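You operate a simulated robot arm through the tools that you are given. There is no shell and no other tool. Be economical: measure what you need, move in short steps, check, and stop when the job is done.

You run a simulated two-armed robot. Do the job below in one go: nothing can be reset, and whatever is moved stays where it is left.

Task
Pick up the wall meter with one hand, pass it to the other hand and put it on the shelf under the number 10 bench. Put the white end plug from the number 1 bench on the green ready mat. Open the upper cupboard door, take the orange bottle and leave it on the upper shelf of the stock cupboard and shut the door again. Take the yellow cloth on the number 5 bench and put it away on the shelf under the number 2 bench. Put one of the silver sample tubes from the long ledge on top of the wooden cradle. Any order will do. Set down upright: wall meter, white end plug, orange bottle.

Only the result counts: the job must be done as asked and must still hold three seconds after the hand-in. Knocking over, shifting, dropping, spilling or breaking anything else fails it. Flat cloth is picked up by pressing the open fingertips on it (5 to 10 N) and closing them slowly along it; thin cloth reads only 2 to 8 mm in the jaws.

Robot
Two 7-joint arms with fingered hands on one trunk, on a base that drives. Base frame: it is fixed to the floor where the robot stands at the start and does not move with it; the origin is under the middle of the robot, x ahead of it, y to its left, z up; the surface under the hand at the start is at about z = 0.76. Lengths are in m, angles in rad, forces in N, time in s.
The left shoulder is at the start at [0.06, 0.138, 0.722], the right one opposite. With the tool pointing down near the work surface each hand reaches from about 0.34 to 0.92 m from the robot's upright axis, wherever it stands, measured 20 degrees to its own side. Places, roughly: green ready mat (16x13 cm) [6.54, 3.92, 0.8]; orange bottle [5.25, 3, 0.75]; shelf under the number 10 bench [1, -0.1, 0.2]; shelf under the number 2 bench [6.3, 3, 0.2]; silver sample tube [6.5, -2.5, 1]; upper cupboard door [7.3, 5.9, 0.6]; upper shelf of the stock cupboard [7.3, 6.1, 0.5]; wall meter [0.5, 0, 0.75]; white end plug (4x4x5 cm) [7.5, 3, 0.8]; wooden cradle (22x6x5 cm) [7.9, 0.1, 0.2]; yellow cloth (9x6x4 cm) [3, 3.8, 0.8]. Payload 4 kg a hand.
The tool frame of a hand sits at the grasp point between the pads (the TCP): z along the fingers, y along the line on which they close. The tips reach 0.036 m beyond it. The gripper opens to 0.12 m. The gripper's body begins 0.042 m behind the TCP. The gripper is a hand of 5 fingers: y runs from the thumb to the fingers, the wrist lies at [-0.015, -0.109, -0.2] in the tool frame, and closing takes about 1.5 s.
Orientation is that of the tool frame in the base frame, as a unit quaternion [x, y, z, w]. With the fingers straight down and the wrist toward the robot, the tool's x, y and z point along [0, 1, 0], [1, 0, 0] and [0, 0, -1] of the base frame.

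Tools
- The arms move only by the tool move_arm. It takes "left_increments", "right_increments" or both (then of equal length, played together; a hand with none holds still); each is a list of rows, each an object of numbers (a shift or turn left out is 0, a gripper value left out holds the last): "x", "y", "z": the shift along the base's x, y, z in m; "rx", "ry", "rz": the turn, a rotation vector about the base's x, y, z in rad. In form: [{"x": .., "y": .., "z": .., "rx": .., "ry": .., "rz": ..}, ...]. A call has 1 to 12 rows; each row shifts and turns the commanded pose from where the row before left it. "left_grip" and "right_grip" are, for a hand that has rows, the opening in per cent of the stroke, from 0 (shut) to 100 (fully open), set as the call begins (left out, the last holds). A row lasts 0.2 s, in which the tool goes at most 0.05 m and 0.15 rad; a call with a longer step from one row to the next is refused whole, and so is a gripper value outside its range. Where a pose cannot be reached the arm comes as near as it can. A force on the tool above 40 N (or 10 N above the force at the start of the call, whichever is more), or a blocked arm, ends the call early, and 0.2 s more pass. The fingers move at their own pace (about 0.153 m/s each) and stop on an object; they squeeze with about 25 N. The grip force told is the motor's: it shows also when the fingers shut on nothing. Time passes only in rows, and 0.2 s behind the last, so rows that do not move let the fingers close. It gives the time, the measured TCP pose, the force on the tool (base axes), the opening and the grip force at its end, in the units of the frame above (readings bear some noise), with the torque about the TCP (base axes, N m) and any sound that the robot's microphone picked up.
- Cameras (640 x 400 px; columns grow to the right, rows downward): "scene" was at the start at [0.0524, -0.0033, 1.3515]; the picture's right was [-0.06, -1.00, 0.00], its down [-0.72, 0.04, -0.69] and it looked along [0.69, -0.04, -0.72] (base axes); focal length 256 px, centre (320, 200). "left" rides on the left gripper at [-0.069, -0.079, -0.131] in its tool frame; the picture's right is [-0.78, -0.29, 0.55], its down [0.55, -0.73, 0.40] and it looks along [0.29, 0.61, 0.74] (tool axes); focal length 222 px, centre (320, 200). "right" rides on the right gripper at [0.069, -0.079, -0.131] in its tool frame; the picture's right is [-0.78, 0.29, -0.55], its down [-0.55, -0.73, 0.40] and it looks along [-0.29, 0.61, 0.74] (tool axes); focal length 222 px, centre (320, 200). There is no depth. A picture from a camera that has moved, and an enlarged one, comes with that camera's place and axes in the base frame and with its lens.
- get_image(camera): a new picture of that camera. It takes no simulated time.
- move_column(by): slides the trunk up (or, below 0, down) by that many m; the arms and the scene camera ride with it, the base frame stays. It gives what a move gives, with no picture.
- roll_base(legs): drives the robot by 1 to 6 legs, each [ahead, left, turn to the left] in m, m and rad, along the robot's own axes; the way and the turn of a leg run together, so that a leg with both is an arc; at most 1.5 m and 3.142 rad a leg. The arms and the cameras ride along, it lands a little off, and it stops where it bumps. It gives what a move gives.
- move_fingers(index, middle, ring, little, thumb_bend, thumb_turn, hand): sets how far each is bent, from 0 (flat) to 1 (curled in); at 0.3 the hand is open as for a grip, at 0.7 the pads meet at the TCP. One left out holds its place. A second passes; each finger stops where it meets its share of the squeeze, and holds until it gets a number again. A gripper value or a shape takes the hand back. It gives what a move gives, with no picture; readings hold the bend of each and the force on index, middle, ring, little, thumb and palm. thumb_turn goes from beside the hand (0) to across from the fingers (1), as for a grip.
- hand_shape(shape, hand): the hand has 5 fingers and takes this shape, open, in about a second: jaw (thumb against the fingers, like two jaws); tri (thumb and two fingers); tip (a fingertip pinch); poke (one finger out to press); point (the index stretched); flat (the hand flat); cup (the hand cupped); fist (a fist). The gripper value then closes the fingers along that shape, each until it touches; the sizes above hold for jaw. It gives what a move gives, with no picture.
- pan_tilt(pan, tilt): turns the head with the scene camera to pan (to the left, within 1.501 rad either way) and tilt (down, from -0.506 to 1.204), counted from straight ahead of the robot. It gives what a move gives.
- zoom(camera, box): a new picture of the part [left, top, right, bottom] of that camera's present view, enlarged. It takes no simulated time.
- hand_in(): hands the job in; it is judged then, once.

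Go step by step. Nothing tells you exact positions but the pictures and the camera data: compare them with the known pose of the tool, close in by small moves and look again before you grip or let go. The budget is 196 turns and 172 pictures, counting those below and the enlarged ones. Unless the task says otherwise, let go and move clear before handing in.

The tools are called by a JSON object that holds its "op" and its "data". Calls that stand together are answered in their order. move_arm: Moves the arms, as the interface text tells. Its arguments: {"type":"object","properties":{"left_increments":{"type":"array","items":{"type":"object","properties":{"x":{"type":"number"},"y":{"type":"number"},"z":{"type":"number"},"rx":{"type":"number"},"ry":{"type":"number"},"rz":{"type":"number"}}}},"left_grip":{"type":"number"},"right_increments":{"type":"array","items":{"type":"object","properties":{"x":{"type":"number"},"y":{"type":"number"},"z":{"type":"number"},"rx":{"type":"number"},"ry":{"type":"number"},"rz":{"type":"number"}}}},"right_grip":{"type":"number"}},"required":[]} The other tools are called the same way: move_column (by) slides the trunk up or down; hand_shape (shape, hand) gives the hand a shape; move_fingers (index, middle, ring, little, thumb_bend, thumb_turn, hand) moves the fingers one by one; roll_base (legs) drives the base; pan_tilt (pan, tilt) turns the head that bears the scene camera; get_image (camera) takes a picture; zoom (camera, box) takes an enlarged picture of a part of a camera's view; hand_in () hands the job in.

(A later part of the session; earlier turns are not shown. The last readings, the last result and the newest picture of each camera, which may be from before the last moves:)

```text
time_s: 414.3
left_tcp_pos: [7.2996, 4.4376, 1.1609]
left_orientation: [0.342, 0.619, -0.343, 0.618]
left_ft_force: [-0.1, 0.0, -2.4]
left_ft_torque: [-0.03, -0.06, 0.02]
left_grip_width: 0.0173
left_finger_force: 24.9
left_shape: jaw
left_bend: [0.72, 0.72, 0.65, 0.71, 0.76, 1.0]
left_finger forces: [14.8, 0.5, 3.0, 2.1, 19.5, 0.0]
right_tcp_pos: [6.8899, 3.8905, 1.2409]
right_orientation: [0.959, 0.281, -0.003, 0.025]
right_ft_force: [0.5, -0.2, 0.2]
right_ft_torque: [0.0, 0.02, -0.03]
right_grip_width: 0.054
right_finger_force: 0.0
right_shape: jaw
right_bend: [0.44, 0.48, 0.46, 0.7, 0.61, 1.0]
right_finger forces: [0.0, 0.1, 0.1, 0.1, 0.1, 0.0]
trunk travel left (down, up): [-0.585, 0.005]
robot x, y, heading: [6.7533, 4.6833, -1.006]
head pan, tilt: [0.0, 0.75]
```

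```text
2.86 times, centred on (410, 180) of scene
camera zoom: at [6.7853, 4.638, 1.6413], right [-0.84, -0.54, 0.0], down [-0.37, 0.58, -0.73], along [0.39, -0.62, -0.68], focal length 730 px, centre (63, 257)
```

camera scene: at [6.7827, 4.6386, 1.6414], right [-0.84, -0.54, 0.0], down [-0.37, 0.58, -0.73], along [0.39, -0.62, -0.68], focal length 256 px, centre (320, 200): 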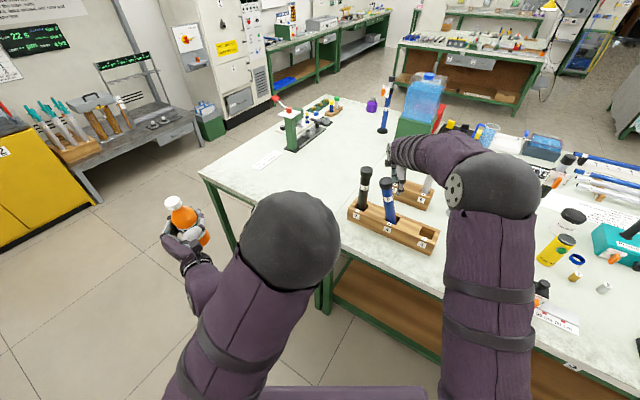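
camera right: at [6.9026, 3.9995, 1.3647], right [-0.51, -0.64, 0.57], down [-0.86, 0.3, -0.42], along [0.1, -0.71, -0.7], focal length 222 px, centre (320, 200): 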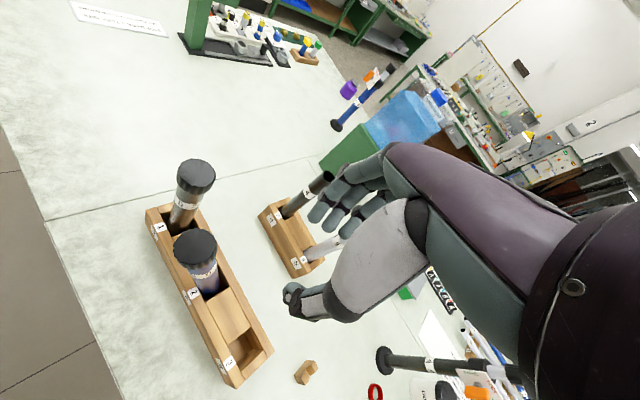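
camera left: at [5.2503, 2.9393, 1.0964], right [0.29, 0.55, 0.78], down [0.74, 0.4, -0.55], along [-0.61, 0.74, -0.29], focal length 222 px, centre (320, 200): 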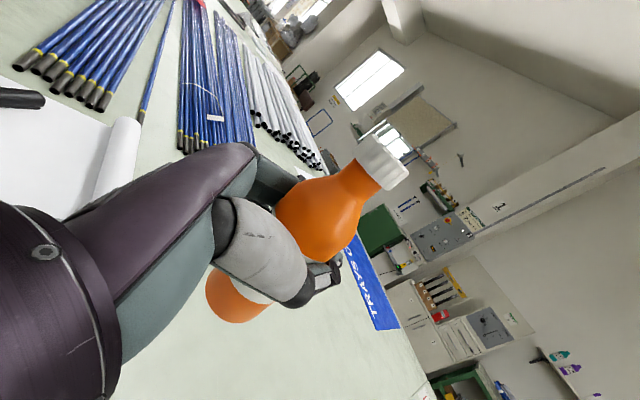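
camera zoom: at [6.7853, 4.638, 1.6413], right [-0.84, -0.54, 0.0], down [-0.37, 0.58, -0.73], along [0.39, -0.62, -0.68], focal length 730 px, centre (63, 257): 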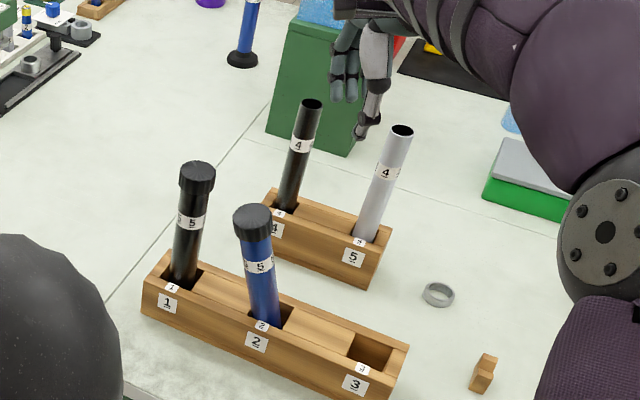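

All tubes and racks still stand in place. With the hand now well above them I'll continue the turn to the cupboard.

{"op": "roll_base", "data": {"legs": [[0, 0, 1.006], [0.45, 0, 0], [0, 0, 1.571]]}}

{"op": "get_image", "data": {"camera": "scene"}}

```text
time_s: 423.5
left_tcp_pos: [6.8324, 5.1673, 1.1604]
left_orientation: [0.516, -0.485, -0.514, -0.484]
left_ft_force: [0.7, 0.6, -3.4]
left_ft_torque: [0.02, 0.03, 0.01]
left_grip_width: 0.0168
left_finger_force: 24.5
left_shape: jaw
left_bend: [0.72, 0.72, 0.65, 0.71, 0.76, 1.0]
left_finger forces: [14.1, 0.4, 2.8, 1.9, 18.1, 0.0]
right_tcp_pos: [7.4559, 5.4518, 1.2392]
right_orientation: [-0.034, 0.999, 0.023, 0.009]
right_ft_force: [0.2, 1.0, 0.3]
right_ft_torque: [0.01, -0.02, 0.01]
right_grip_width: 0.0539
right_finger_force: 0.1
right_shape: jaw
right_bend: [0.44, 0.48, 0.46, 0.7, 0.61, 1.0]
right_finger forces: [0.0, 0.0, 0.0, 0.0, 0.0, 0.0]
trunk travel left (down, up): [-0.585, 0.005]
robot x, y, heading: [7.1963, 4.691, 1.641]
head pan, tilt: [0.0, 0.75]
```

```text
51 pictures are left
camera scene: at [7.1914, 4.7473, 1.6413], right [1.0, 0.07, 0.0], down [0.05, -0.68, -0.73], along [-0.05, 0.73, -0.68], focal length 256 px, centre (320, 200)
```

scene: 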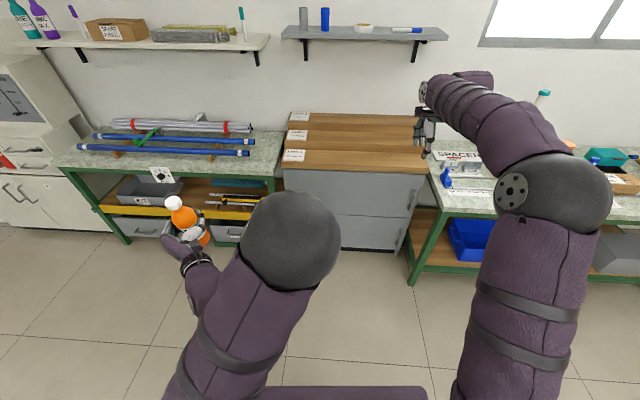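

The stock cupboard front spans x≈6.92–7.67 at y≈5.88, with a handle at the right edge of each door. I'll zoom in on it.

{"op": "zoom", "data": {"camera": "scene", "box": [270, 140, 450, 260]}}

```text
3.33 times, centred on (360, 200) of scene
camera zoom: at [7.1914, 4.7473, 1.6413], right [1.0, 0.07, 0.0], down [0.05, -0.68, -0.73], along [-0.05, 0.73, -0.68], focal length 852 px, centre (187, 200)
```

zoom: 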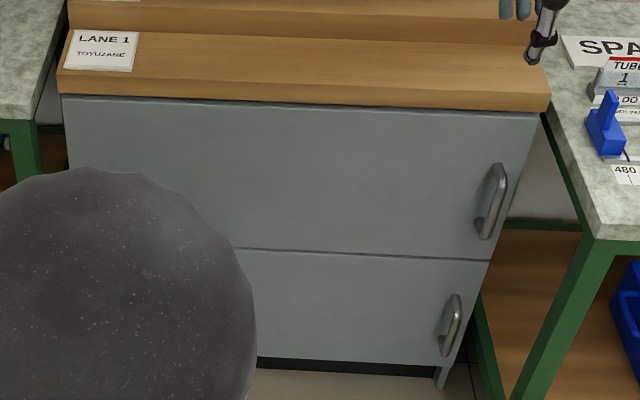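

The upper door has a vertical C-handle at its right edge (x≈7.63, z≈0.66), so it is hinged on the left. I'll turn the right hand to point forward, move to stand right of the door's swing, and lower the trunk.

{"op": "move_arm", "data": {"right_grip": 70, "right_increments": [{"rx": 0.086, "ry": 0.086, "rz": -0.086, "y": -0.01}, {"rx": 0.086, "ry": 0.086, "rz": -0.086, "y": -0.01}, {"rx": 0.086, "ry": 0.086, "rz": -0.086, "y": -0.01}, {"rx": 0.086, "ry": 0.086, "rz": -0.086, "y": -0.01}, {"rx": 0.086, "ry": 0.086, "rz": -0.086, "y": -0.01}, {"rx": 0.086, "ry": 0.086, "rz": -0.086, "y": -0.01}, {"rx": 0.086, "ry": 0.086, "rz": -0.086, "y": -0.01}, {"rx": 0.086, "ry": 0.086, "rz": -0.086, "y": -0.01}, {"rx": 0.086, "ry": 0.086, "rz": -0.086}, {"rx": 0.086, "ry": 0.086, "rz": -0.086}, {"rx": 0.086, "ry": 0.086, "rz": -0.086}, {"rx": 0.086, "ry": 0.086, "rz": -0.086}]}}

{"op": "roll_base", "data": {"legs": [[0.0, -0.42, -0.07]]}}

{"op": "move_column", "data": {"by": -0.25}}

{"op": "get_image", "data": {"camera": "scene"}}

```text
time_s: 426.1
left_tcp_pos: [6.8322, 5.1696, 1.1618]
left_orientation: [0.517, -0.485, -0.514, -0.484]
left_ft_force: [-0.6, -0.9, -2.9]
left_ft_torque: [0.02, -0.02, -0.01]
left_grip_width: 0.0169
left_finger_force: 25.0
left_shape: jaw
left_bend: [0.72, 0.72, 0.65, 0.71, 0.76, 1.0]
left_finger forces: [14.0, 0.3, 2.9, 2.1, 18.2, 0.1]
right_tcp_pos: [7.4559, 5.3719, 1.2393]
right_orientation: [0.443, 0.633, 0.477, -0.419]
right_ft_force: [0.0, 0.0, 0.0]
right_ft_torque: [0.01, 0.03, -0.02]
right_grip_width: 0.0836
right_finger_force: 0.1
right_shape: jaw
right_bend: [0.35, 0.38, 0.37, 0.59, 0.42, 0.99]
right_finger forces: [0.0, 0.1, 0.0, 0.0, 0.0, 0.0]
trunk travel left (down, up): [-0.585, 0.005]
robot x, y, heading: [7.1915, 4.6964, 1.639]
head pan, tilt: [0.0, 0.75]
```

```text
time_s: 428.8
left_tcp_pos: [7.3095, 5.2059, 1.1611]
left_orientation: [-0.499, 0.502, 0.497, 0.502]
left_ft_force: [0.0, -0.9, -2.1]
left_ft_torque: [0.0, -0.01, 0.04]
left_grip_width: 0.0168
left_finger_force: 24.9
left_shape: jaw
left_bend: [0.72, 0.72, 0.66, 0.71, 0.76, 1.0]
left_finger forces: [14.1, 0.3, 2.8, 2.0, 18.2, 0.0]
right_tcp_pos: [7.9461, 5.3683, 1.2387]
right_orientation: [0.463, 0.62, 0.489, -0.403]
right_ft_force: [1.1, 0.3, -0.4]
right_ft_torque: [0.0, 0.03, 0.04]
right_grip_width: 0.0838
right_finger_force: 0.1
right_shape: jaw
right_bend: [0.35, 0.38, 0.37, 0.59, 0.42, 0.99]
right_finger forces: [0.1, 0.0, 0.0, 0.1, 0.0, 0.1]
trunk travel left (down, up): [-0.585, 0.005]
robot x, y, heading: [7.641, 4.7082, 1.573]
head pan, tilt: [0.0, 0.75]
```

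```text
time_s: 431.4
left_tcp_pos: [7.3094, 5.2057, 0.9105]
left_orientation: [-0.5, 0.501, 0.498, 0.5]
left_ft_force: [-0.2, 0.5, -2.8]
left_ft_torque: [0.02, 0.03, -0.05]
left_grip_width: 0.0173
left_finger_force: 24.5
left_shape: jaw
left_bend: [0.72, 0.72, 0.66, 0.71, 0.76, 1.0]
left_finger forces: [14.1, 0.3, 2.8, 2.0, 18.2, 0.0]
right_tcp_pos: [7.9446, 5.3687, 0.9893]
right_orientation: [0.464, 0.619, 0.489, -0.403]
right_ft_force: [-0.2, -0.7, 0.2]
right_ft_torque: [0.01, -0.03, -0.03]
right_grip_width: 0.0838
right_finger_force: 0.0
right_shape: jaw
right_bend: [0.35, 0.38, 0.37, 0.59, 0.42, 0.99]
right_finger forces: [0.0, 0.0, 0.0, 0.1, 0.0, 0.1]
trunk travel left (down, up): [-0.335, 0.255]
robot x, y, heading: [7.6398, 4.7084, 1.569]
head pan, tilt: [0.0, 0.75]
```

```text
49 pictures are left
camera scene: at [7.6411, 4.7628, 1.3914], right [1.0, 0.0, 0.0], down [0.0, -0.68, -0.73], along [0.0, 0.73, -0.68], focal length 256 px, centre (320, 200)
```

scene: 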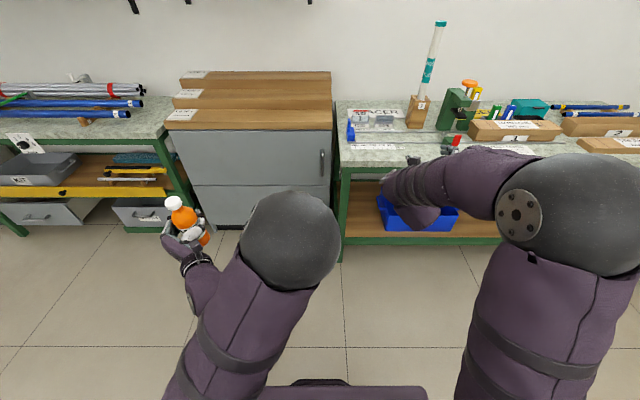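

The handle is at about [7.645, 5.86, 0.63], with the neighbouring bench just to its right. I'll raise the left hand clear of the door's swing, finish the right hand's turn and bring it level with the handle.

{"op": "move_arm", "data": {"left_increments": [{"z": 0.03}, {"z": 0.03}, {"z": 0.03}, {"z": 0.03}, {}, {}, {}, {}, {}, {}], "right_increments": [{"rx": 0.064, "ry": 0.08, "rz": -0.023}, {"rx": 0.064, "ry": 0.08, "rz": -0.023}, {"rx": 0.064, "ry": 0.08, "rz": -0.023}, {"x": -0.03, "z": -0.035}, {"x": -0.03, "z": -0.035}, {"x": -0.03, "z": -0.035}, {"x": -0.03, "z": -0.035}, {"x": -0.03, "z": -0.035}, {"x": -0.03, "z": -0.035}, {"x": -0.03, "z": -0.035}]}}

{"op": "move_arm", "data": {"right_grip": 50, "right_increments": [{"x": -0.03, "z": -0.035}, {"x": -0.03, "z": -0.035}, {"x": -0.03, "z": -0.035}, {}]}}

{"op": "get_image", "data": {"camera": "right"}}

{"op": "get_image", "data": {"camera": "scene"}}

```text
time_s: 433.6
left_tcp_pos: [7.3064, 5.2053, 1.0298]
left_orientation: [-0.5, 0.501, 0.497, 0.502]
left_ft_force: [0.0, -0.4, -3.3]
left_ft_torque: [0.02, -0.03, 0.03]
left_grip_width: 0.017
left_finger_force: 24.6
left_shape: jaw
left_bend: [0.72, 0.72, 0.66, 0.71, 0.76, 1.0]
left_finger forces: [14.0, 0.2, 2.9, 2.1, 17.9, 0.1]
right_tcp_pos: [7.7377, 5.3692, 0.7444]
right_orientation: [0.498, 0.501, 0.502, -0.499]
right_ft_force: [-1.2, -0.6, -0.3]
right_ft_torque: [-0.01, 0.01, 0.02]
right_grip_width: 0.0838
right_finger_force: 0.0
right_shape: jaw
right_bend: [0.35, 0.38, 0.37, 0.59, 0.42, 0.99]
right_finger forces: [0.0, 0.1, 0.1, 0.1, 0.1, 0.1]
trunk travel left (down, up): [-0.335, 0.255]
robot x, y, heading: [7.6398, 4.7106, 1.571]
head pan, tilt: [0.0, 0.75]
```

```text
time_s: 434.6
left_tcp_pos: [7.3067, 5.2056, 1.0314]
left_orientation: [-0.5, 0.502, 0.497, 0.5]
left_ft_force: [0.6, 0.0, -2.6]
left_ft_torque: [0.05, 0.0, 0.01]
left_grip_width: 0.017
left_finger_force: 24.7
left_shape: jaw
left_bend: [0.72, 0.72, 0.66, 0.71, 0.76, 1.0]
left_finger forces: [14.0, 0.2, 2.9, 2.0, 18.0, 0.0]
right_tcp_pos: [7.6446, 5.3688, 0.6404]
right_orientation: [0.498, 0.501, 0.502, -0.499]
right_ft_force: [-0.7, -0.2, 0.1]
right_ft_torque: [0.01, -0.01, 0.01]
right_grip_width: 0.0601
right_finger_force: 0.1
right_shape: jaw
right_bend: [0.42, 0.46, 0.44, 0.69, 0.56, 1.0]
right_finger forces: [0.0, 0.0, 0.0, 0.1, 0.0, 0.0]
trunk travel left (down, up): [-0.335, 0.255]
robot x, y, heading: [7.639, 4.7097, 1.574]
head pan, tilt: [0.0, 0.75]
```

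```text
48 pictures are left
camera right: at [7.5647, 5.2372, 0.7066], right [0.3, -0.55, -0.78], down [-0.73, 0.4, -0.55], along [0.61, 0.74, -0.28], focal length 222 px, centre (320, 200)
```

right: 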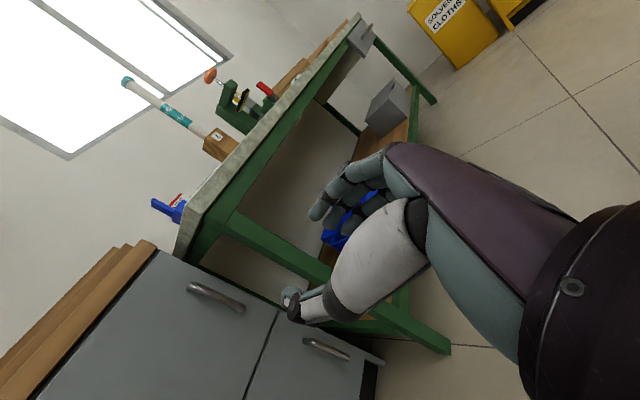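

```text
47 pictures are left
camera scene: at [7.6409, 4.763, 1.3913], right [1.0, 0.0, 0.0], down [0.0, -0.68, -0.73], along [0.0, 0.73, -0.68], focal length 256 px, centre (320, 200)
```

scene: 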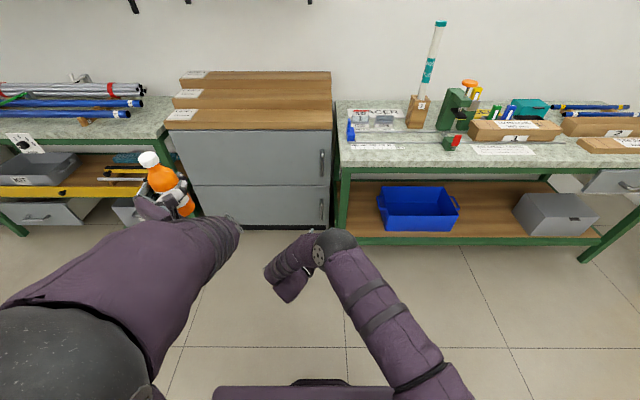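

The handle bar is at [7.645, 5.86], z 0.565–0.68, right in line. I'll drive in around it.

{"op": "move_arm", "data": {"right_increments": [{"z": -0.014}, {}]}}

{"op": "roll_base", "data": {"legs": [[0.4, 0, 0]]}}

{"op": "get_image", "data": {"camera": "right"}}

```text
time_s: 435.1
left_tcp_pos: [7.3072, 5.2052, 1.0302]
left_orientation: [0.501, -0.501, -0.498, -0.5]
left_ft_force: [0.2, 0.2, -3.7]
left_ft_torque: [0.07, -0.02, -0.01]
left_grip_width: 0.017
left_finger_force: 24.5
left_shape: jaw
left_bend: [0.72, 0.72, 0.66, 0.71, 0.76, 1.0]
left_finger forces: [13.9, 0.3, 2.8, 1.9, 18.0, 0.0]
right_tcp_pos: [7.6457, 5.3706, 0.6254]
right_orientation: [0.498, 0.501, 0.501, -0.499]
right_ft_force: [-0.2, -0.3, 0.1]
right_ft_torque: [0.02, -0.02, 0.02]
right_grip_width: 0.0603
right_finger_force: 0.0
right_shape: jaw
right_bend: [0.42, 0.46, 0.44, 0.69, 0.56, 1.0]
right_finger forces: [0.0, 0.0, 0.0, 0.1, 0.0, 0.0]
trunk travel left (down, up): [-0.335, 0.255]
robot x, y, heading: [7.6385, 4.7111, 1.571]
head pan, tilt: [0.0, 0.75]
```

```text
time_s: 437.6
left_tcp_pos: [7.3008, 5.5968, 1.0301]
left_orientation: [0.503, -0.5, -0.499, -0.498]
left_ft_force: [0.4, -0.2, -3.2]
left_ft_torque: [0.03, -0.03, 0.0]
left_grip_width: 0.0169
left_finger_force: 24.9
left_shape: jaw
left_bend: [0.72, 0.72, 0.66, 0.71, 0.76, 1.0]
left_finger forces: [13.9, 0.2, 2.9, 1.9, 18.0, 0.0]
right_tcp_pos: [7.6381, 5.7642, 0.6261]
right_orientation: [0.497, 0.503, 0.499, -0.501]
right_ft_force: [0.9, -0.3, 0.2]
right_ft_torque: [-0.03, 0.03, -0.01]
right_grip_width: 0.0602
right_finger_force: 0.1
right_shape: jaw
right_bend: [0.42, 0.46, 0.44, 0.69, 0.56, 1.0]
right_finger forces: [0.0, 0.1, 0.0, 0.0, 0.1, 0.0]
trunk travel left (down, up): [-0.335, 0.255]
robot x, y, heading: [7.6372, 5.1047, 1.578]
head pan, tilt: [0.0, 0.75]
```

```text
46 pictures are left
camera right: at [7.5585, 5.6325, 0.6927], right [0.3, -0.54, -0.78], down [-0.74, 0.39, -0.55], along [0.61, 0.74, -0.28], focal length 222 px, centre (320, 200)
```

right: 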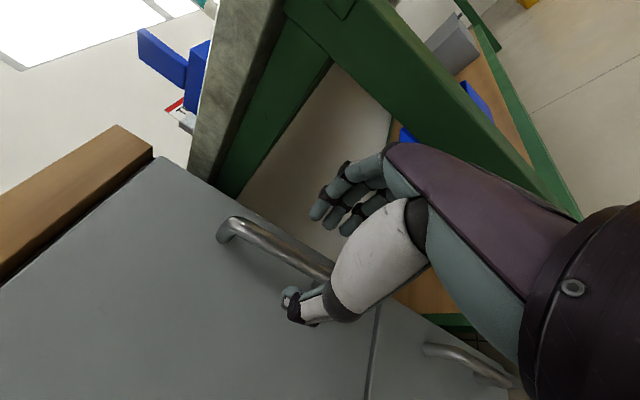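

The bar lies between thumb and fingers. I'll advance the last 7.5 cm and close on it.

{"op": "move_arm", "data": {"right_increments": [{"x": 0.012, "y": 0.015}, {"y": 0.02}, {"y": 0.02}, {"y": 0.02}, {}]}}

{"op": "move_arm", "data": {"right_grip": 0, "right_increments": [{}, {}, {}, {}, {}, {}]}}

{"op": "get_image", "data": {"camera": "right"}}

```text
time_s: 438.8
left_tcp_pos: [7.3016, 5.5978, 1.0296]
left_orientation: [0.502, -0.5, -0.5, -0.498]
left_ft_force: [-0.3, 0.0, -3.0]
left_ft_torque: [0.05, -0.05, 0.01]
left_grip_width: 0.0168
left_finger_force: 25.2
left_shape: jaw
left_bend: [0.72, 0.72, 0.66, 0.71, 0.76, 1.0]
left_finger forces: [13.9, 0.1, 2.8, 2.0, 18.0, 0.1]
right_tcp_pos: [7.6497, 5.8404, 0.6261]
right_orientation: [0.497, 0.503, 0.499, -0.501]
right_ft_force: [-0.2, -0.4, -0.7]
right_ft_torque: [0.01, -0.01, 0.01]
right_grip_width: 0.0602
right_finger_force: 0.0
right_shape: jaw
right_bend: [0.42, 0.46, 0.44, 0.69, 0.56, 1.0]
right_finger forces: [0.0, 0.1, 0.0, 0.1, 0.1, 0.0]
trunk travel left (down, up): [-0.335, 0.255]
robot x, y, heading: [7.6345, 5.1031, 1.577]
head pan, tilt: [0.0, 0.75]
```

```text
time_s: 440.2
left_tcp_pos: [7.3016, 5.5978, 1.0302]
left_orientation: [0.502, -0.499, -0.5, -0.499]
left_ft_force: [0.6, 0.0, -2.6]
left_ft_torque: [0.01, -0.02, -0.01]
left_grip_width: 0.0168
left_finger_force: 25.1
left_shape: jaw
left_bend: [0.72, 0.72, 0.66, 0.71, 0.76, 1.0]
left_finger forces: [13.9, 0.2, 2.8, 1.9, 18.0, 0.0]
right_tcp_pos: [7.6499, 5.839, 0.6265]
right_orientation: [0.496, 0.503, 0.5, -0.501]
right_ft_force: [-5.4, 0.8, 1.3]
right_ft_torque: [0.0, -0.06, 0.01]
right_grip_width: 0.0002
right_finger_force: 25.0
right_shape: jaw
right_bend: [0.7, 0.7, 0.7, 0.69, 0.71, 1.0]
right_finger forces: [0.1, 0.0, 0.1, 1.9, 6.6, 0.0]
trunk travel left (down, up): [-0.335, 0.255]
robot x, y, heading: [7.6358, 5.1006, 1.583]
head pan, tilt: [0.0, 0.75]
```

```text
45 pictures are left
camera right: at [7.5709, 5.7071, 0.6933], right [0.3, -0.54, -0.78], down [-0.74, 0.39, -0.55], along [0.61, 0.74, -0.28], focal length 222 px, centre (320, 200)
```

right: 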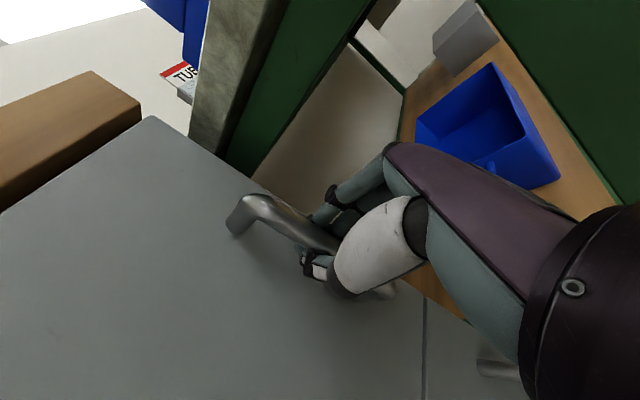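

The fingers closed in a ring; the bar may be trapped inside it. I'll test by pulling back a little.

{"op": "move_arm", "data": {"right_increments": [{"y": -0.01}, {"y": -0.01}, {"y": -0.01}, {"y": -0.01, "x": -0.001}, {"y": -0.01, "x": -0.001}, {}]}}

{"op": "get_image", "data": {"camera": "right"}}

```text
time_s: 441.6
left_tcp_pos: [7.2995, 5.597, 1.0309]
left_orientation: [0.502, -0.5, -0.499, -0.499]
left_ft_force: [-0.1, 0.4, -2.2]
left_ft_torque: [0.0, 0.0, 0.01]
left_grip_width: 0.0169
left_finger_force: 24.9
left_shape: jaw
left_bend: [0.72, 0.72, 0.66, 0.71, 0.76, 1.0]
left_finger forces: [13.8, 0.1, 2.8, 1.9, 18.1, 0.1]
right_tcp_pos: [7.6472, 5.7887, 0.6247]
right_orientation: [0.496, 0.503, 0.499, -0.502]
right_ft_force: [-17.9, 2.4, 3.3]
right_ft_torque: [0.01, 0.02, -0.02]
right_grip_width: 0.0
right_finger_force: 24.7
right_shape: jaw
right_bend: [0.7, 0.7, 0.7, 0.69, 0.71, 1.0]
right_finger forces: [0.0, 0.0, 0.1, 0.9, 16.8, 0.0]
trunk travel left (down, up): [-0.335, 0.255]
robot x, y, heading: [7.6372, 5.1012, 1.579]
head pan, tilt: [0.0, 0.75]
```

```text
44 pictures are left
camera right: at [7.5683, 5.6566, 0.6926], right [0.3, -0.54, -0.78], down [-0.74, 0.39, -0.55], along [0.61, 0.74, -0.28], focal length 222 px, centre (320, 200)
```

right: 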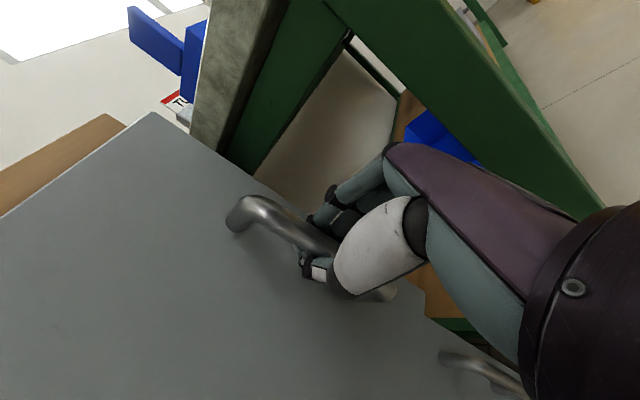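

The handle follows the hand, so the door is opening. I'll pull on with the base, curving slightly left.

{"op": "roll_base", "data": {"legs": [[-0.13, 0.02, 0], [-0.12, 0.04, 0]]}}

{"op": "get_image", "data": {"camera": "scene"}}

{"op": "get_image", "data": {"camera": "right"}}

```text
time_s: 443.4
left_tcp_pos: [7.2685, 5.437, 1.0301]
left_orientation: [0.504, -0.498, -0.5, -0.498]
left_ft_force: [0.1, 0.5, -2.4]
left_ft_torque: [0.03, -0.03, 0.03]
left_grip_width: 0.0165
left_finger_force: 24.7
left_shape: jaw
left_bend: [0.72, 0.72, 0.66, 0.71, 0.76, 1.0]
left_finger forces: [14.0, 0.3, 2.8, 2.1, 18.4, 0.1]
right_tcp_pos: [7.6085, 5.6306, 0.627]
right_orientation: [-0.492, -0.506, -0.494, 0.508]
right_ft_force: [-11.1, 3.8, 0.9]
right_ft_torque: [0.05, -0.1, -0.05]
right_grip_width: 0.0
right_finger_force: 25.2
right_shape: jaw
right_bend: [0.7, 0.7, 0.7, 0.66, 0.71, 1.0]
right_finger forces: [0.1, 0.0, 0.0, 1.8, 12.4, 0.0]
trunk travel left (down, up): [-0.335, 0.255]
robot x, y, heading: [7.607, 4.9422, 1.584]
head pan, tilt: [0.0, 0.75]
stopped in leg 2: the force on the tool passed its limit at 41 N (the readings are from after the stop); the commanded pose is now the measured one
```

```text
43 pictures are left
camera scene: at [7.6074, 4.998, 1.3913], right [1.0, 0.01, 0.0], down [0.01, -0.68, -0.73], along [-0.01, 0.73, -0.68], focal length 256 px, centre (320, 200)
```

scene: 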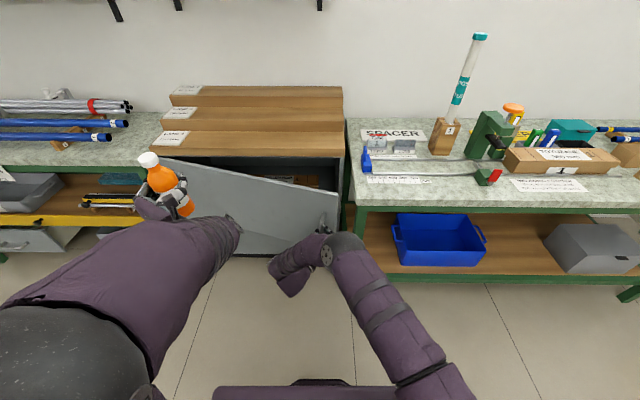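

```text
42 pictures are left
camera right: at [7.5321, 5.496, 0.6938], right [0.31, -0.54, -0.79], down [-0.75, 0.38, -0.55], along [0.59, 0.75, -0.28], focal length 222 px, centre (320, 200)
```

right: 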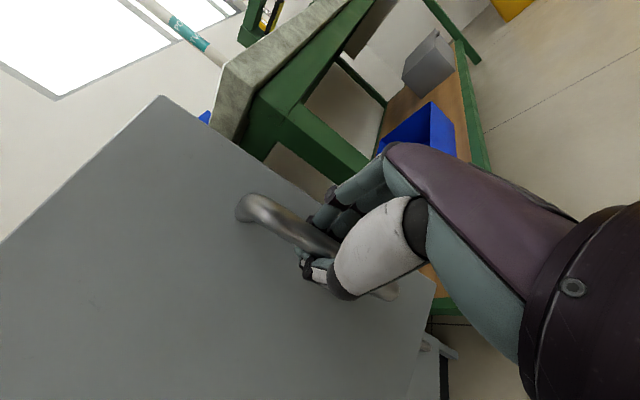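

The door is open about 20°. I'll continue along its arc with the arm, turning the hand with it.

{"op": "move_arm", "data": {"right_increments": [{"x": -0.009, "y": -0.021, "rz": -0.03}, {"x": -0.009, "y": -0.021, "rz": -0.03}, {"x": -0.01, "y": -0.021, "rz": -0.03}, {"x": -0.01, "y": -0.021, "rz": -0.03}, {"x": -0.011, "y": -0.021, "rz": -0.03}, {"x": -0.012, "y": -0.021, "rz": -0.03}, {"x": -0.012, "y": -0.02, "rz": -0.03}, {"x": -0.013, "y": -0.02, "rz": -0.03}, {}]}}

{"op": "get_image", "data": {"camera": "scene"}}

```text
time_s: 445.4
left_tcp_pos: [7.2692, 5.4364, 1.0279]
left_orientation: [0.503, -0.498, -0.5, -0.499]
left_ft_force: [0.4, 0.0, -2.7]
left_ft_torque: [0.0, 0.0, 0.02]
left_grip_width: 0.0167
left_finger_force: 24.9
left_shape: jaw
left_bend: [0.72, 0.72, 0.66, 0.71, 0.76, 1.0]
left_finger forces: [14.0, 0.2, 2.7, 2.0, 18.2, 0.0]
right_tcp_pos: [7.5232, 5.4642, 0.6254]
right_orientation: [0.55, 0.442, 0.554, -0.442]
right_ft_force: [-8.7, 5.6, 1.5]
right_ft_torque: [0.03, -0.06, -0.06]
right_grip_width: 0.0001
right_finger_force: 24.5
right_shape: jaw
right_bend: [0.7, 0.7, 0.7, 0.66, 0.71, 1.0]
right_finger forces: [0.0, 0.0, 0.1, 2.1, 11.9, 0.0]
trunk travel left (down, up): [-0.335, 0.255]
robot x, y, heading: [7.6053, 4.9383, 1.58]
head pan, tilt: [0.0, 0.75]
```

```text
41 pictures are left
camera scene: at [7.6074, 4.9974, 1.3913], right [1.0, 0.01, 0.0], down [0.01, -0.68, -0.73], along [-0.01, 0.73, -0.68], focal length 256 px, centre (320, 200)
```

scene: 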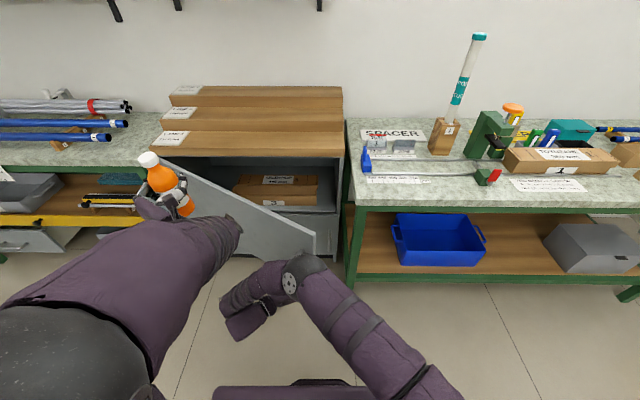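

Open 35° now. I'll continue the arc with the base to about 60°.

{"op": "roll_base", "data": {"legs": [[-0.062, 0.048, 0], [-0.055, 0.055, 0], [-0.045, 0.058, 0], [-0.04, 0.06, 0]]}}

{"op": "get_image", "data": {"camera": "scene"}}

```text
time_s: 448.4
left_tcp_pos: [7.049, 5.2301, 1.0307]
left_orientation: [0.503, -0.499, -0.5, -0.499]
left_ft_force: [-0.2, -0.1, -2.8]
left_ft_torque: [0.01, -0.01, -0.03]
left_grip_width: 0.0168
left_finger_force: 25.0
left_shape: jaw
left_bend: [0.72, 0.72, 0.66, 0.71, 0.76, 1.0]
left_finger forces: [14.0, 0.2, 2.9, 2.2, 18.3, 0.0]
right_tcp_pos: [7.3036, 5.2579, 0.6247]
right_orientation: [0.549, 0.443, 0.553, -0.444]
right_ft_force: [-1.2, 2.7, -0.2]
right_ft_torque: [0.0, -0.03, -0.02]
right_grip_width: 0.0001
right_finger_force: 25.1
right_shape: jaw
right_bend: [0.7, 0.7, 0.7, 0.66, 0.71, 1.0]
right_finger forces: [0.1, 0.0, 0.1, 0.9, 2.5, 0.1]
trunk travel left (down, up): [-0.335, 0.255]
robot x, y, heading: [7.3863, 4.7364, 1.582]
head pan, tilt: [0.0, 0.75]
```

```text
40 pictures are left
camera scene: at [7.3882, 4.792, 1.3913], right [1.0, 0.01, 0.0], down [0.01, -0.68, -0.73], along [-0.01, 0.73, -0.68], focal length 256 px, centre (320, 200)
```

scene: 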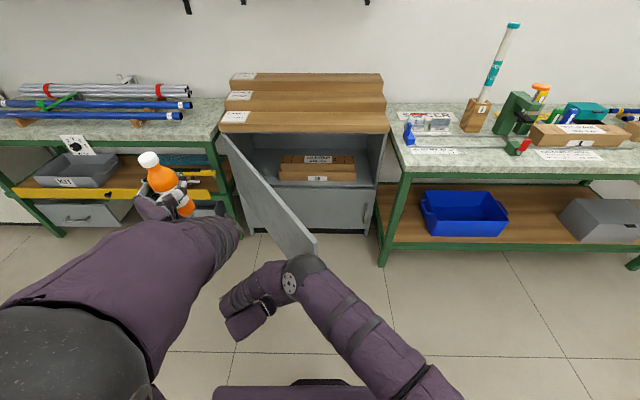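

Open 60°. One more sweep to about 88°.

{"op": "roll_base", "data": {"legs": [[-0.036, 0.08, 0], [-0.027, 0.08, 0], [-0.017, 0.08, 0], [-0.008, 0.08, 0]]}}

{"op": "get_image", "data": {"camera": "scene"}}

```text
time_s: 451.5
left_tcp_pos: [6.7361, 5.14, 1.0302]
left_orientation: [0.502, -0.5, -0.499, -0.499]
left_ft_force: [-0.2, -0.8, -3.1]
left_ft_torque: [0.03, -0.03, -0.05]
left_grip_width: 0.0169
left_finger_force: 25.5
left_shape: jaw
left_bend: [0.72, 0.72, 0.66, 0.71, 0.76, 1.0]
left_finger forces: [13.9, 0.3, 2.9, 2.2, 18.4, 0.1]
right_tcp_pos: [6.9909, 5.1661, 0.6264]
right_orientation: [0.55, 0.442, 0.553, -0.443]
right_ft_force: [-0.8, 0.5, -1.4]
right_ft_torque: [-0.04, 0.0, 0.0]
right_grip_width: 0.0
right_finger_force: 25.1
right_shape: jaw
right_bend: [0.7, 0.7, 0.7, 0.66, 0.71, 1.0]
right_finger forces: [0.0, 0.3, 0.0, 0.0, 0.0, 0.0]
trunk travel left (down, up): [-0.335, 0.255]
robot x, y, heading: [7.0712, 4.6459, 1.584]
head pan, tilt: [0.0, 0.75]
```

```text
39 pictures are left
camera scene: at [7.0738, 4.6998, 1.3913], right [1.0, 0.01, 0.0], down [0.01, -0.68, -0.73], along [-0.01, 0.73, -0.68], focal length 256 px, centre (320, 200)
```

scene: 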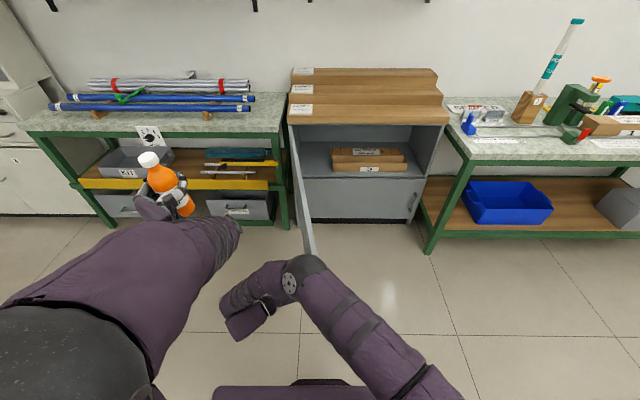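

The door stands open at about 90°. I'll zoom into the compartment to choose a spot, and release the handle.

{"op": "zoom", "data": {"camera": "scene", "box": [270, 90, 470, 215]}}

{"op": "move_arm", "data": {"right_grip": 60, "right_increments": [{}, {}, {}, {}, {"y": -0.02, "x": 0.005}, {"y": -0.03, "x": 0.005}, {"y": -0.03, "x": 0.01}, {"x": 0.03}, {"x": 0.03}]}}

{"op": "get_image", "data": {"camera": "scene"}}

```text
3.20 times, centred on (370, 152) of scene
camera zoom: at [7.0738, 4.6998, 1.3913], right [1.0, 0.01, 0.0], down [0.01, -0.68, -0.73], along [-0.01, 0.73, -0.68], focal length 818 px, centre (160, 352)
```

zoom: 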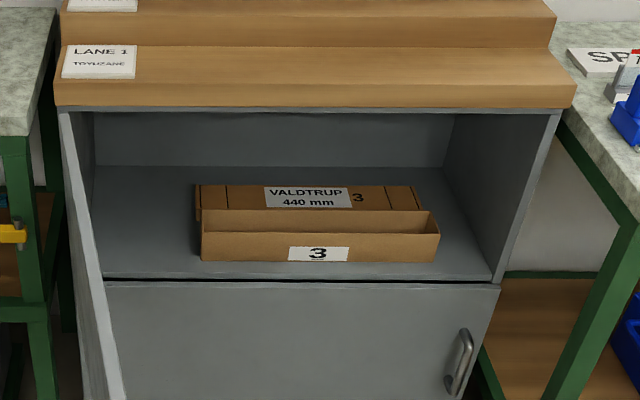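

```text
time_s: 453.5
left_tcp_pos: [6.7365, 5.1396, 1.0299]
left_orientation: [0.502, -0.5, -0.5, -0.498]
left_ft_force: [-0.2, 0.8, -3.2]
left_ft_torque: [0.04, -0.03, -0.01]
left_grip_width: 0.0167
left_finger_force: 24.4
left_shape: jaw
left_bend: [0.72, 0.72, 0.66, 0.71, 0.76, 1.0]
left_finger forces: [13.8, 0.1, 2.8, 2.2, 18.2, 0.1]
right_tcp_pos: [7.0712, 5.0854, 0.6276]
right_orientation: [0.551, 0.442, 0.552, -0.443]
right_ft_force: [-0.3, -0.5, -0.8]
right_ft_torque: [0.02, -0.01, 0.02]
right_grip_width: 0.072
right_finger_force: 0.0
right_shape: jaw
right_bend: [0.38, 0.42, 0.4, 0.65, 0.48, 1.0]
right_finger forces: [0.0, 0.0, 0.0, 0.1, 0.1, 0.0]
trunk travel left (down, up): [-0.335, 0.255]
robot x, y, heading: [7.0672, 4.6445, 1.582]
head pan, tilt: [0.0, 0.75]
```

```text
37 pictures are left
camera scene: at [7.0744, 4.6999, 1.3913], right [1.0, 0.01, 0.0], down [0.01, -0.68, -0.73], along [-0.01, 0.73, -0.68], focal length 256 px, centre (320, 200)
```

scene: 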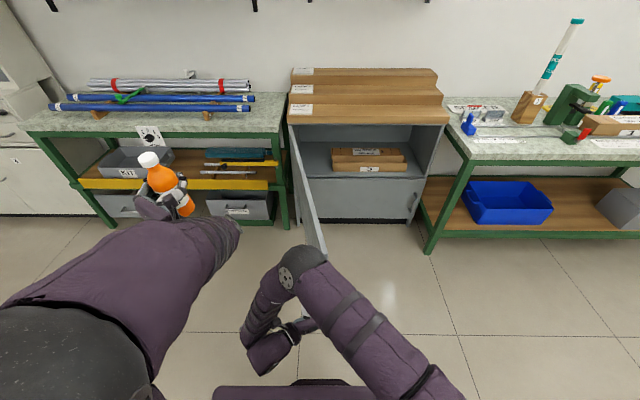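

There is a free spot on the upper shelf left of the boxes (x≈6.96–7.13). The door must open a bit wider, so I'll withdraw the right hand, step right, reach inside the door and push it further left.

{"op": "move_arm", "data": {"right_increments": [{"y": -0.03}, {"y": -0.04}, {"x": 0.03}, {"x": 0.03}]}}

{"op": "roll_base", "data": {"legs": [[0, -0.24, -0.01]]}}

{"op": "move_arm", "data": {"right_increments": [{"y": 0.045}, {"y": 0.045}, {"y": 0.045}, {"y": 0.045}, {"y": 0.045}, {"y": 0.045}, {"y": 0.045}, {"y": 0.045}, {}]}}

{"op": "get_image", "data": {"camera": "scene"}}

```text
time_s: 454.5
left_tcp_pos: [6.7362, 5.1405, 1.0313]
left_orientation: [0.502, -0.5, -0.499, -0.499]
left_ft_force: [0.5, -0.2, -3.2]
left_ft_torque: [0.03, -0.02, 0.01]
left_grip_width: 0.0168
left_finger_force: 25.1
left_shape: jaw
left_bend: [0.72, 0.72, 0.66, 0.71, 0.76, 1.0]
left_finger forces: [13.9, 0.2, 2.9, 2.2, 18.3, 0.0]
right_tcp_pos: [7.1295, 5.0196, 0.6272]
right_orientation: [0.551, 0.442, 0.553, -0.442]
right_ft_force: [-0.5, 0.4, -0.8]
right_ft_torque: [0.0, 0.02, -0.03]
right_grip_width: 0.0719
right_finger_force: 0.1
right_shape: jaw
right_bend: [0.38, 0.42, 0.4, 0.65, 0.48, 1.0]
right_finger forces: [0.0, 0.0, 0.0, 0.0, 0.0, 0.0]
trunk travel left (down, up): [-0.335, 0.255]
robot x, y, heading: [7.0754, 4.6431, 1.58]
head pan, tilt: [0.0, 0.75]
```

```text
time_s: 456.2
left_tcp_pos: [6.9842, 5.1441, 1.0299]
left_orientation: [-0.5, 0.502, 0.498, 0.501]
left_ft_force: [0.3, 0.4, -3.4]
left_ft_torque: [0.02, -0.04, 0.03]
left_grip_width: 0.0168
left_finger_force: 25.7
left_shape: jaw
left_bend: [0.72, 0.72, 0.66, 0.71, 0.76, 1.0]
left_finger forces: [13.9, 0.2, 2.9, 2.2, 18.3, 0.1]
right_tcp_pos: [7.3766, 5.0201, 0.6265]
right_orientation: [0.553, 0.439, 0.556, -0.439]
right_ft_force: [-0.6, 0.6, 0.3]
right_ft_torque: [-0.02, -0.01, 0.0]
right_grip_width: 0.072
right_finger_force: 0.0
right_shape: jaw
right_bend: [0.38, 0.42, 0.4, 0.65, 0.48, 1.0]
right_finger forces: [0.0, 0.0, 0.0, 0.0, 0.0, 0.0]
trunk travel left (down, up): [-0.335, 0.255]
robot x, y, heading: [7.3146, 4.647, 1.571]
head pan, tilt: [0.0, 0.75]
```

```text
time_s: 458.2
left_tcp_pos: [6.9835, 5.1452, 1.03]
left_orientation: [-0.5, 0.502, 0.496, 0.501]
left_ft_force: [-0.4, -0.7, -2.9]
left_ft_torque: [0.01, 0.0, 0.0]
left_grip_width: 0.0171
left_finger_force: 25.1
left_shape: jaw
left_bend: [0.72, 0.72, 0.66, 0.71, 0.76, 1.0]
left_finger forces: [13.9, 0.2, 2.9, 2.2, 18.1, 0.0]
right_tcp_pos: [7.3761, 5.381, 0.6268]
right_orientation: [0.553, 0.439, 0.555, -0.439]
right_ft_force: [-0.2, 1.0, -0.7]
right_ft_torque: [0.01, -0.01, 0.0]
right_grip_width: 0.0721
right_finger_force: 0.1
right_shape: jaw
right_bend: [0.38, 0.42, 0.4, 0.65, 0.48, 1.0]
right_finger forces: [0.1, 0.0, 0.0, 0.0, 0.1, 0.0]
trunk travel left (down, up): [-0.335, 0.255]
robot x, y, heading: [7.3125, 4.6459, 1.57]
head pan, tilt: [0.0, 0.75]
```

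```text
36 pictures are left
camera scene: at [7.317, 4.701, 1.3913], right [1.0, 0.0, 0.0], down [0.0, -0.68, -0.73], along [0.0, 0.73, -0.68], focal length 256 px, centre (320, 200)
```

scene: 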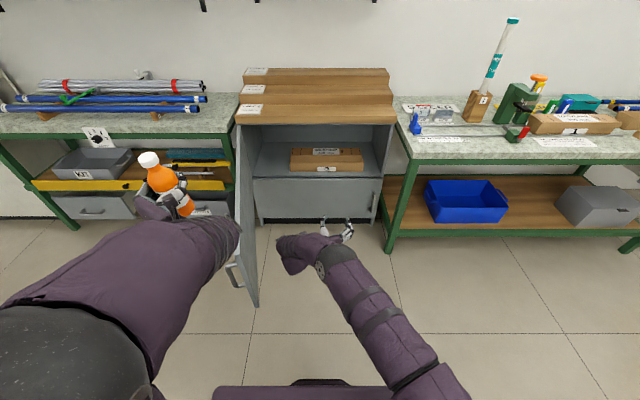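

The right hand is inside the opened door. I'll sweep it left to push the door wider.

{"op": "move_arm", "data": {"right_increments": [{"x": -0.035}, {"x": -0.035}, {"x": -0.035}, {"x": -0.035}, {"x": -0.035}, {"x": -0.035}, {"x": -0.035}, {"x": -0.035}, {"x": -0.035}, {"x": -0.035}, {"x": -0.03}, {}]}}

{"op": "get_image", "data": {"camera": "scene"}}

```text
time_s: 460.9
left_tcp_pos: [6.9834, 5.1441, 1.0306]
left_orientation: [-0.501, 0.502, 0.496, 0.501]
left_ft_force: [-0.3, 0.1, -3.3]
left_ft_torque: [0.03, -0.02, 0.02]
left_grip_width: 0.0164
left_finger_force: 24.5
left_shape: jaw
left_bend: [0.72, 0.72, 0.66, 0.71, 0.76, 1.0]
left_finger forces: [13.9, 0.2, 2.9, 2.1, 18.1, 0.1]
right_tcp_pos: [7.1799, 5.3329, 0.6793]
right_orientation: [0.554, 0.439, 0.554, -0.44]
right_ft_force: [0.2, 0.1, -0.1]
right_ft_torque: [0.04, 0.0, 0.02]
right_grip_width: 0.072
right_finger_force: 0.0
right_shape: jaw
right_bend: [0.38, 0.42, 0.4, 0.65, 0.48, 1.0]
right_finger forces: [0.0, 0.0, 0.0, 0.1, 0.0, 0.0]
right hand out of reach, approached as far as the arm can: row 4, 5, 6, 7, 8, 9, 10, 11
trunk travel left (down, up): [-0.335, 0.255]
robot x, y, heading: [7.3156, 4.6483, 1.568]
head pan, tilt: [0.0, 0.75]
```

```text
35 pictures are left
camera scene: at [7.3168, 4.7007, 1.3913], right [1.0, 0.0, 0.0], down [0.0, -0.68, -0.73], along [0.0, 0.73, -0.68], focal length 256 px, centre (320, 200)
```

scene: 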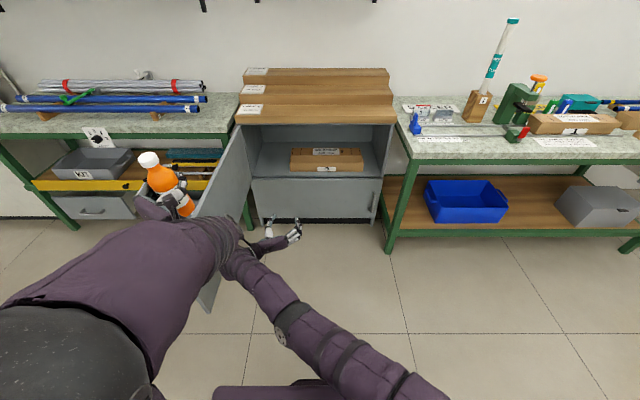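

The door is now open well past 90°. I'll retract the right hand to the right, lower the trunk, and bring the bottle down to shelf level outside the cupboard.

{"op": "move_arm", "data": {"right_increments": [{"x": 0.045}, {"x": 0.045}, {"x": 0.045, "y": -0.02}, {"x": 0.045, "y": -0.02}, {"x": 0.045, "y": -0.02}, {"x": 0.04, "y": -0.02}, {"x": 0.04, "y": -0.02}, {"y": -0.04}, {"y": -0.03}]}}

{"op": "roll_base", "data": {"legs": [[0.05, -0.07, 0]]}}

{"op": "move_column", "data": {"by": -0.2}}

{"op": "move_arm", "data": {"left_increments": [{"y": 0.02, "z": -0.03}, {"y": 0.02, "z": -0.03}, {"y": 0.02, "z": -0.03}, {"y": 0.02, "z": -0.03}, {"y": 0.02, "z": -0.03}, {"y": 0.02, "z": -0.03}, {"y": 0.02, "z": -0.03}, {"y": 0.02, "z": -0.03}, {}]}}

{"op": "get_image", "data": {"camera": "scene"}}

{"op": "get_image", "data": {"camera": "left"}}

```text
time_s: 462.9
left_tcp_pos: [6.9842, 5.1439, 1.0297]
left_orientation: [-0.5, 0.502, 0.496, 0.502]
left_ft_force: [-0.7, 0.1, -2.5]
left_ft_torque: [0.03, 0.0, 0.03]
left_grip_width: 0.0165
left_finger_force: 25.1
left_shape: jaw
left_bend: [0.72, 0.72, 0.66, 0.71, 0.76, 1.0]
left_finger forces: [13.8, 0.1, 2.8, 2.2, 18.0, 0.0]
right_tcp_pos: [7.4828, 5.1586, 0.6837]
right_orientation: [0.553, 0.439, 0.556, -0.44]
right_ft_force: [0.3, -0.5, -0.4]
right_ft_torque: [0.0, 0.01, 0.01]
right_grip_width: 0.0722
right_finger_force: 0.1
right_shape: jaw
right_bend: [0.38, 0.42, 0.4, 0.65, 0.48, 1.0]
right_finger forces: [0.1, 0.1, 0.0, 0.0, 0.0, 0.0]
trunk travel left (down, up): [-0.335, 0.255]
robot x, y, heading: [7.3174, 4.6495, 1.567]
head pan, tilt: [0.0, 0.75]
```

```text
time_s: 463.9
left_tcp_pos: [7.0554, 5.1966, 1.0297]
left_orientation: [-0.499, 0.503, 0.496, 0.501]
left_ft_force: [0.1, -0.4, -2.8]
left_ft_torque: [0.04, 0.0, 0.02]
left_grip_width: 0.0166
left_finger_force: 25.3
left_shape: jaw
left_bend: [0.72, 0.72, 0.66, 0.71, 0.76, 1.0]
left_finger forces: [13.9, 0.1, 2.8, 2.2, 18.1, 0.1]
right_tcp_pos: [7.5557, 5.2096, 0.6824]
right_orientation: [0.553, 0.439, 0.556, -0.438]
right_ft_force: [0.4, -0.6, -0.7]
right_ft_torque: [0.01, 0.02, -0.02]
right_grip_width: 0.072
right_finger_force: 0.1
right_shape: jaw
right_bend: [0.38, 0.42, 0.4, 0.65, 0.48, 1.0]
right_finger forces: [0.0, 0.0, 0.0, 0.0, 0.0, 0.0]
trunk travel left (down, up): [-0.335, 0.255]
robot x, y, heading: [7.3831, 4.7, 1.563]
head pan, tilt: [0.0, 0.75]
```

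```text
time_s: 466.1
left_tcp_pos: [7.0548, 5.1956, 0.8305]
left_orientation: [-0.5, 0.502, 0.496, 0.502]
left_ft_force: [0.1, 0.7, -3.5]
left_ft_torque: [0.05, 0.02, 0.03]
left_grip_width: 0.0167
left_finger_force: 25.0
left_shape: jaw
left_bend: [0.72, 0.72, 0.66, 0.71, 0.76, 1.0]
left_finger forces: [13.9, 0.2, 2.8, 2.3, 18.1, 0.0]
right_tcp_pos: [7.5543, 5.2106, 0.4827]
right_orientation: [0.554, 0.439, 0.555, -0.438]
right_ft_force: [0.2, 0.1, -0.5]
right_ft_torque: [-0.01, -0.01, -0.01]
right_grip_width: 0.072
right_finger_force: 0.0
right_shape: jaw
right_bend: [0.38, 0.42, 0.4, 0.65, 0.48, 1.0]
right_finger forces: [0.0, 0.0, 0.0, 0.0, 0.0, 0.0]
trunk travel left (down, up): [-0.135, 0.455]
robot x, y, heading: [7.3836, 4.6946, 1.566]
head pan, tilt: [0.0, 0.75]
```

```text
time_s: 468.1
left_tcp_pos: [7.0633, 5.3446, 0.6147]
left_orientation: [0.509, -0.483, -0.5, -0.508]
left_ft_force: [0.5, 0.8, -3.3]
left_ft_torque: [0.06, -0.01, 0.0]
left_grip_width: 0.0163
left_finger_force: 24.9
left_shape: jaw
left_bend: [0.72, 0.72, 0.67, 0.71, 0.76, 1.0]
left_finger forces: [14.3, 0.2, 2.9, 2.4, 18.5, 0.1]
left hand out of reach, approached as far as the arm can: row 8
right_tcp_pos: [7.5873, 5.2043, 0.4675]
right_orientation: [0.575, 0.428, 0.564, -0.41]
right_ft_force: [0.7, 1.1, 0.5]
right_ft_torque: [0.02, -0.01, -0.01]
right_grip_width: 0.0719
right_finger_force: 0.0
right_shape: jaw
right_bend: [0.38, 0.42, 0.4, 0.65, 0.48, 1.0]
right_finger forces: [0.1, 0.1, 0.0, 0.1, 0.0, 0.1]
trunk travel left (down, up): [-0.135, 0.455]
robot x, y, heading: [7.3849, 4.6961, 1.565]
head pan, tilt: [0.0, 0.75]
```

```text
34 pictures are left
camera scene: at [7.3878, 4.7518, 1.1913], right [1.0, 0.0, 0.0], down [0.0, -0.68, -0.73], along [0.0, 0.73, -0.68], focal length 256 px, centre (320, 200)
```

scene: 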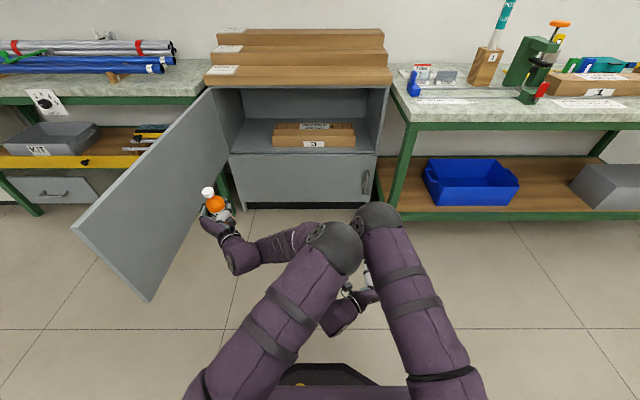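

```text
33 pictures are left
camera left: at [7.144, 5.2154, 0.6851], right [0.25, 0.54, 0.8], down [0.75, 0.42, -0.52], along [-0.62, 0.73, -0.3], focal length 222 px, centre (320, 200)
```

left: 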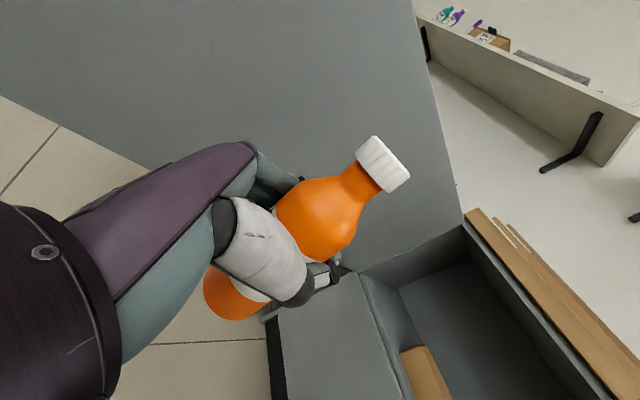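

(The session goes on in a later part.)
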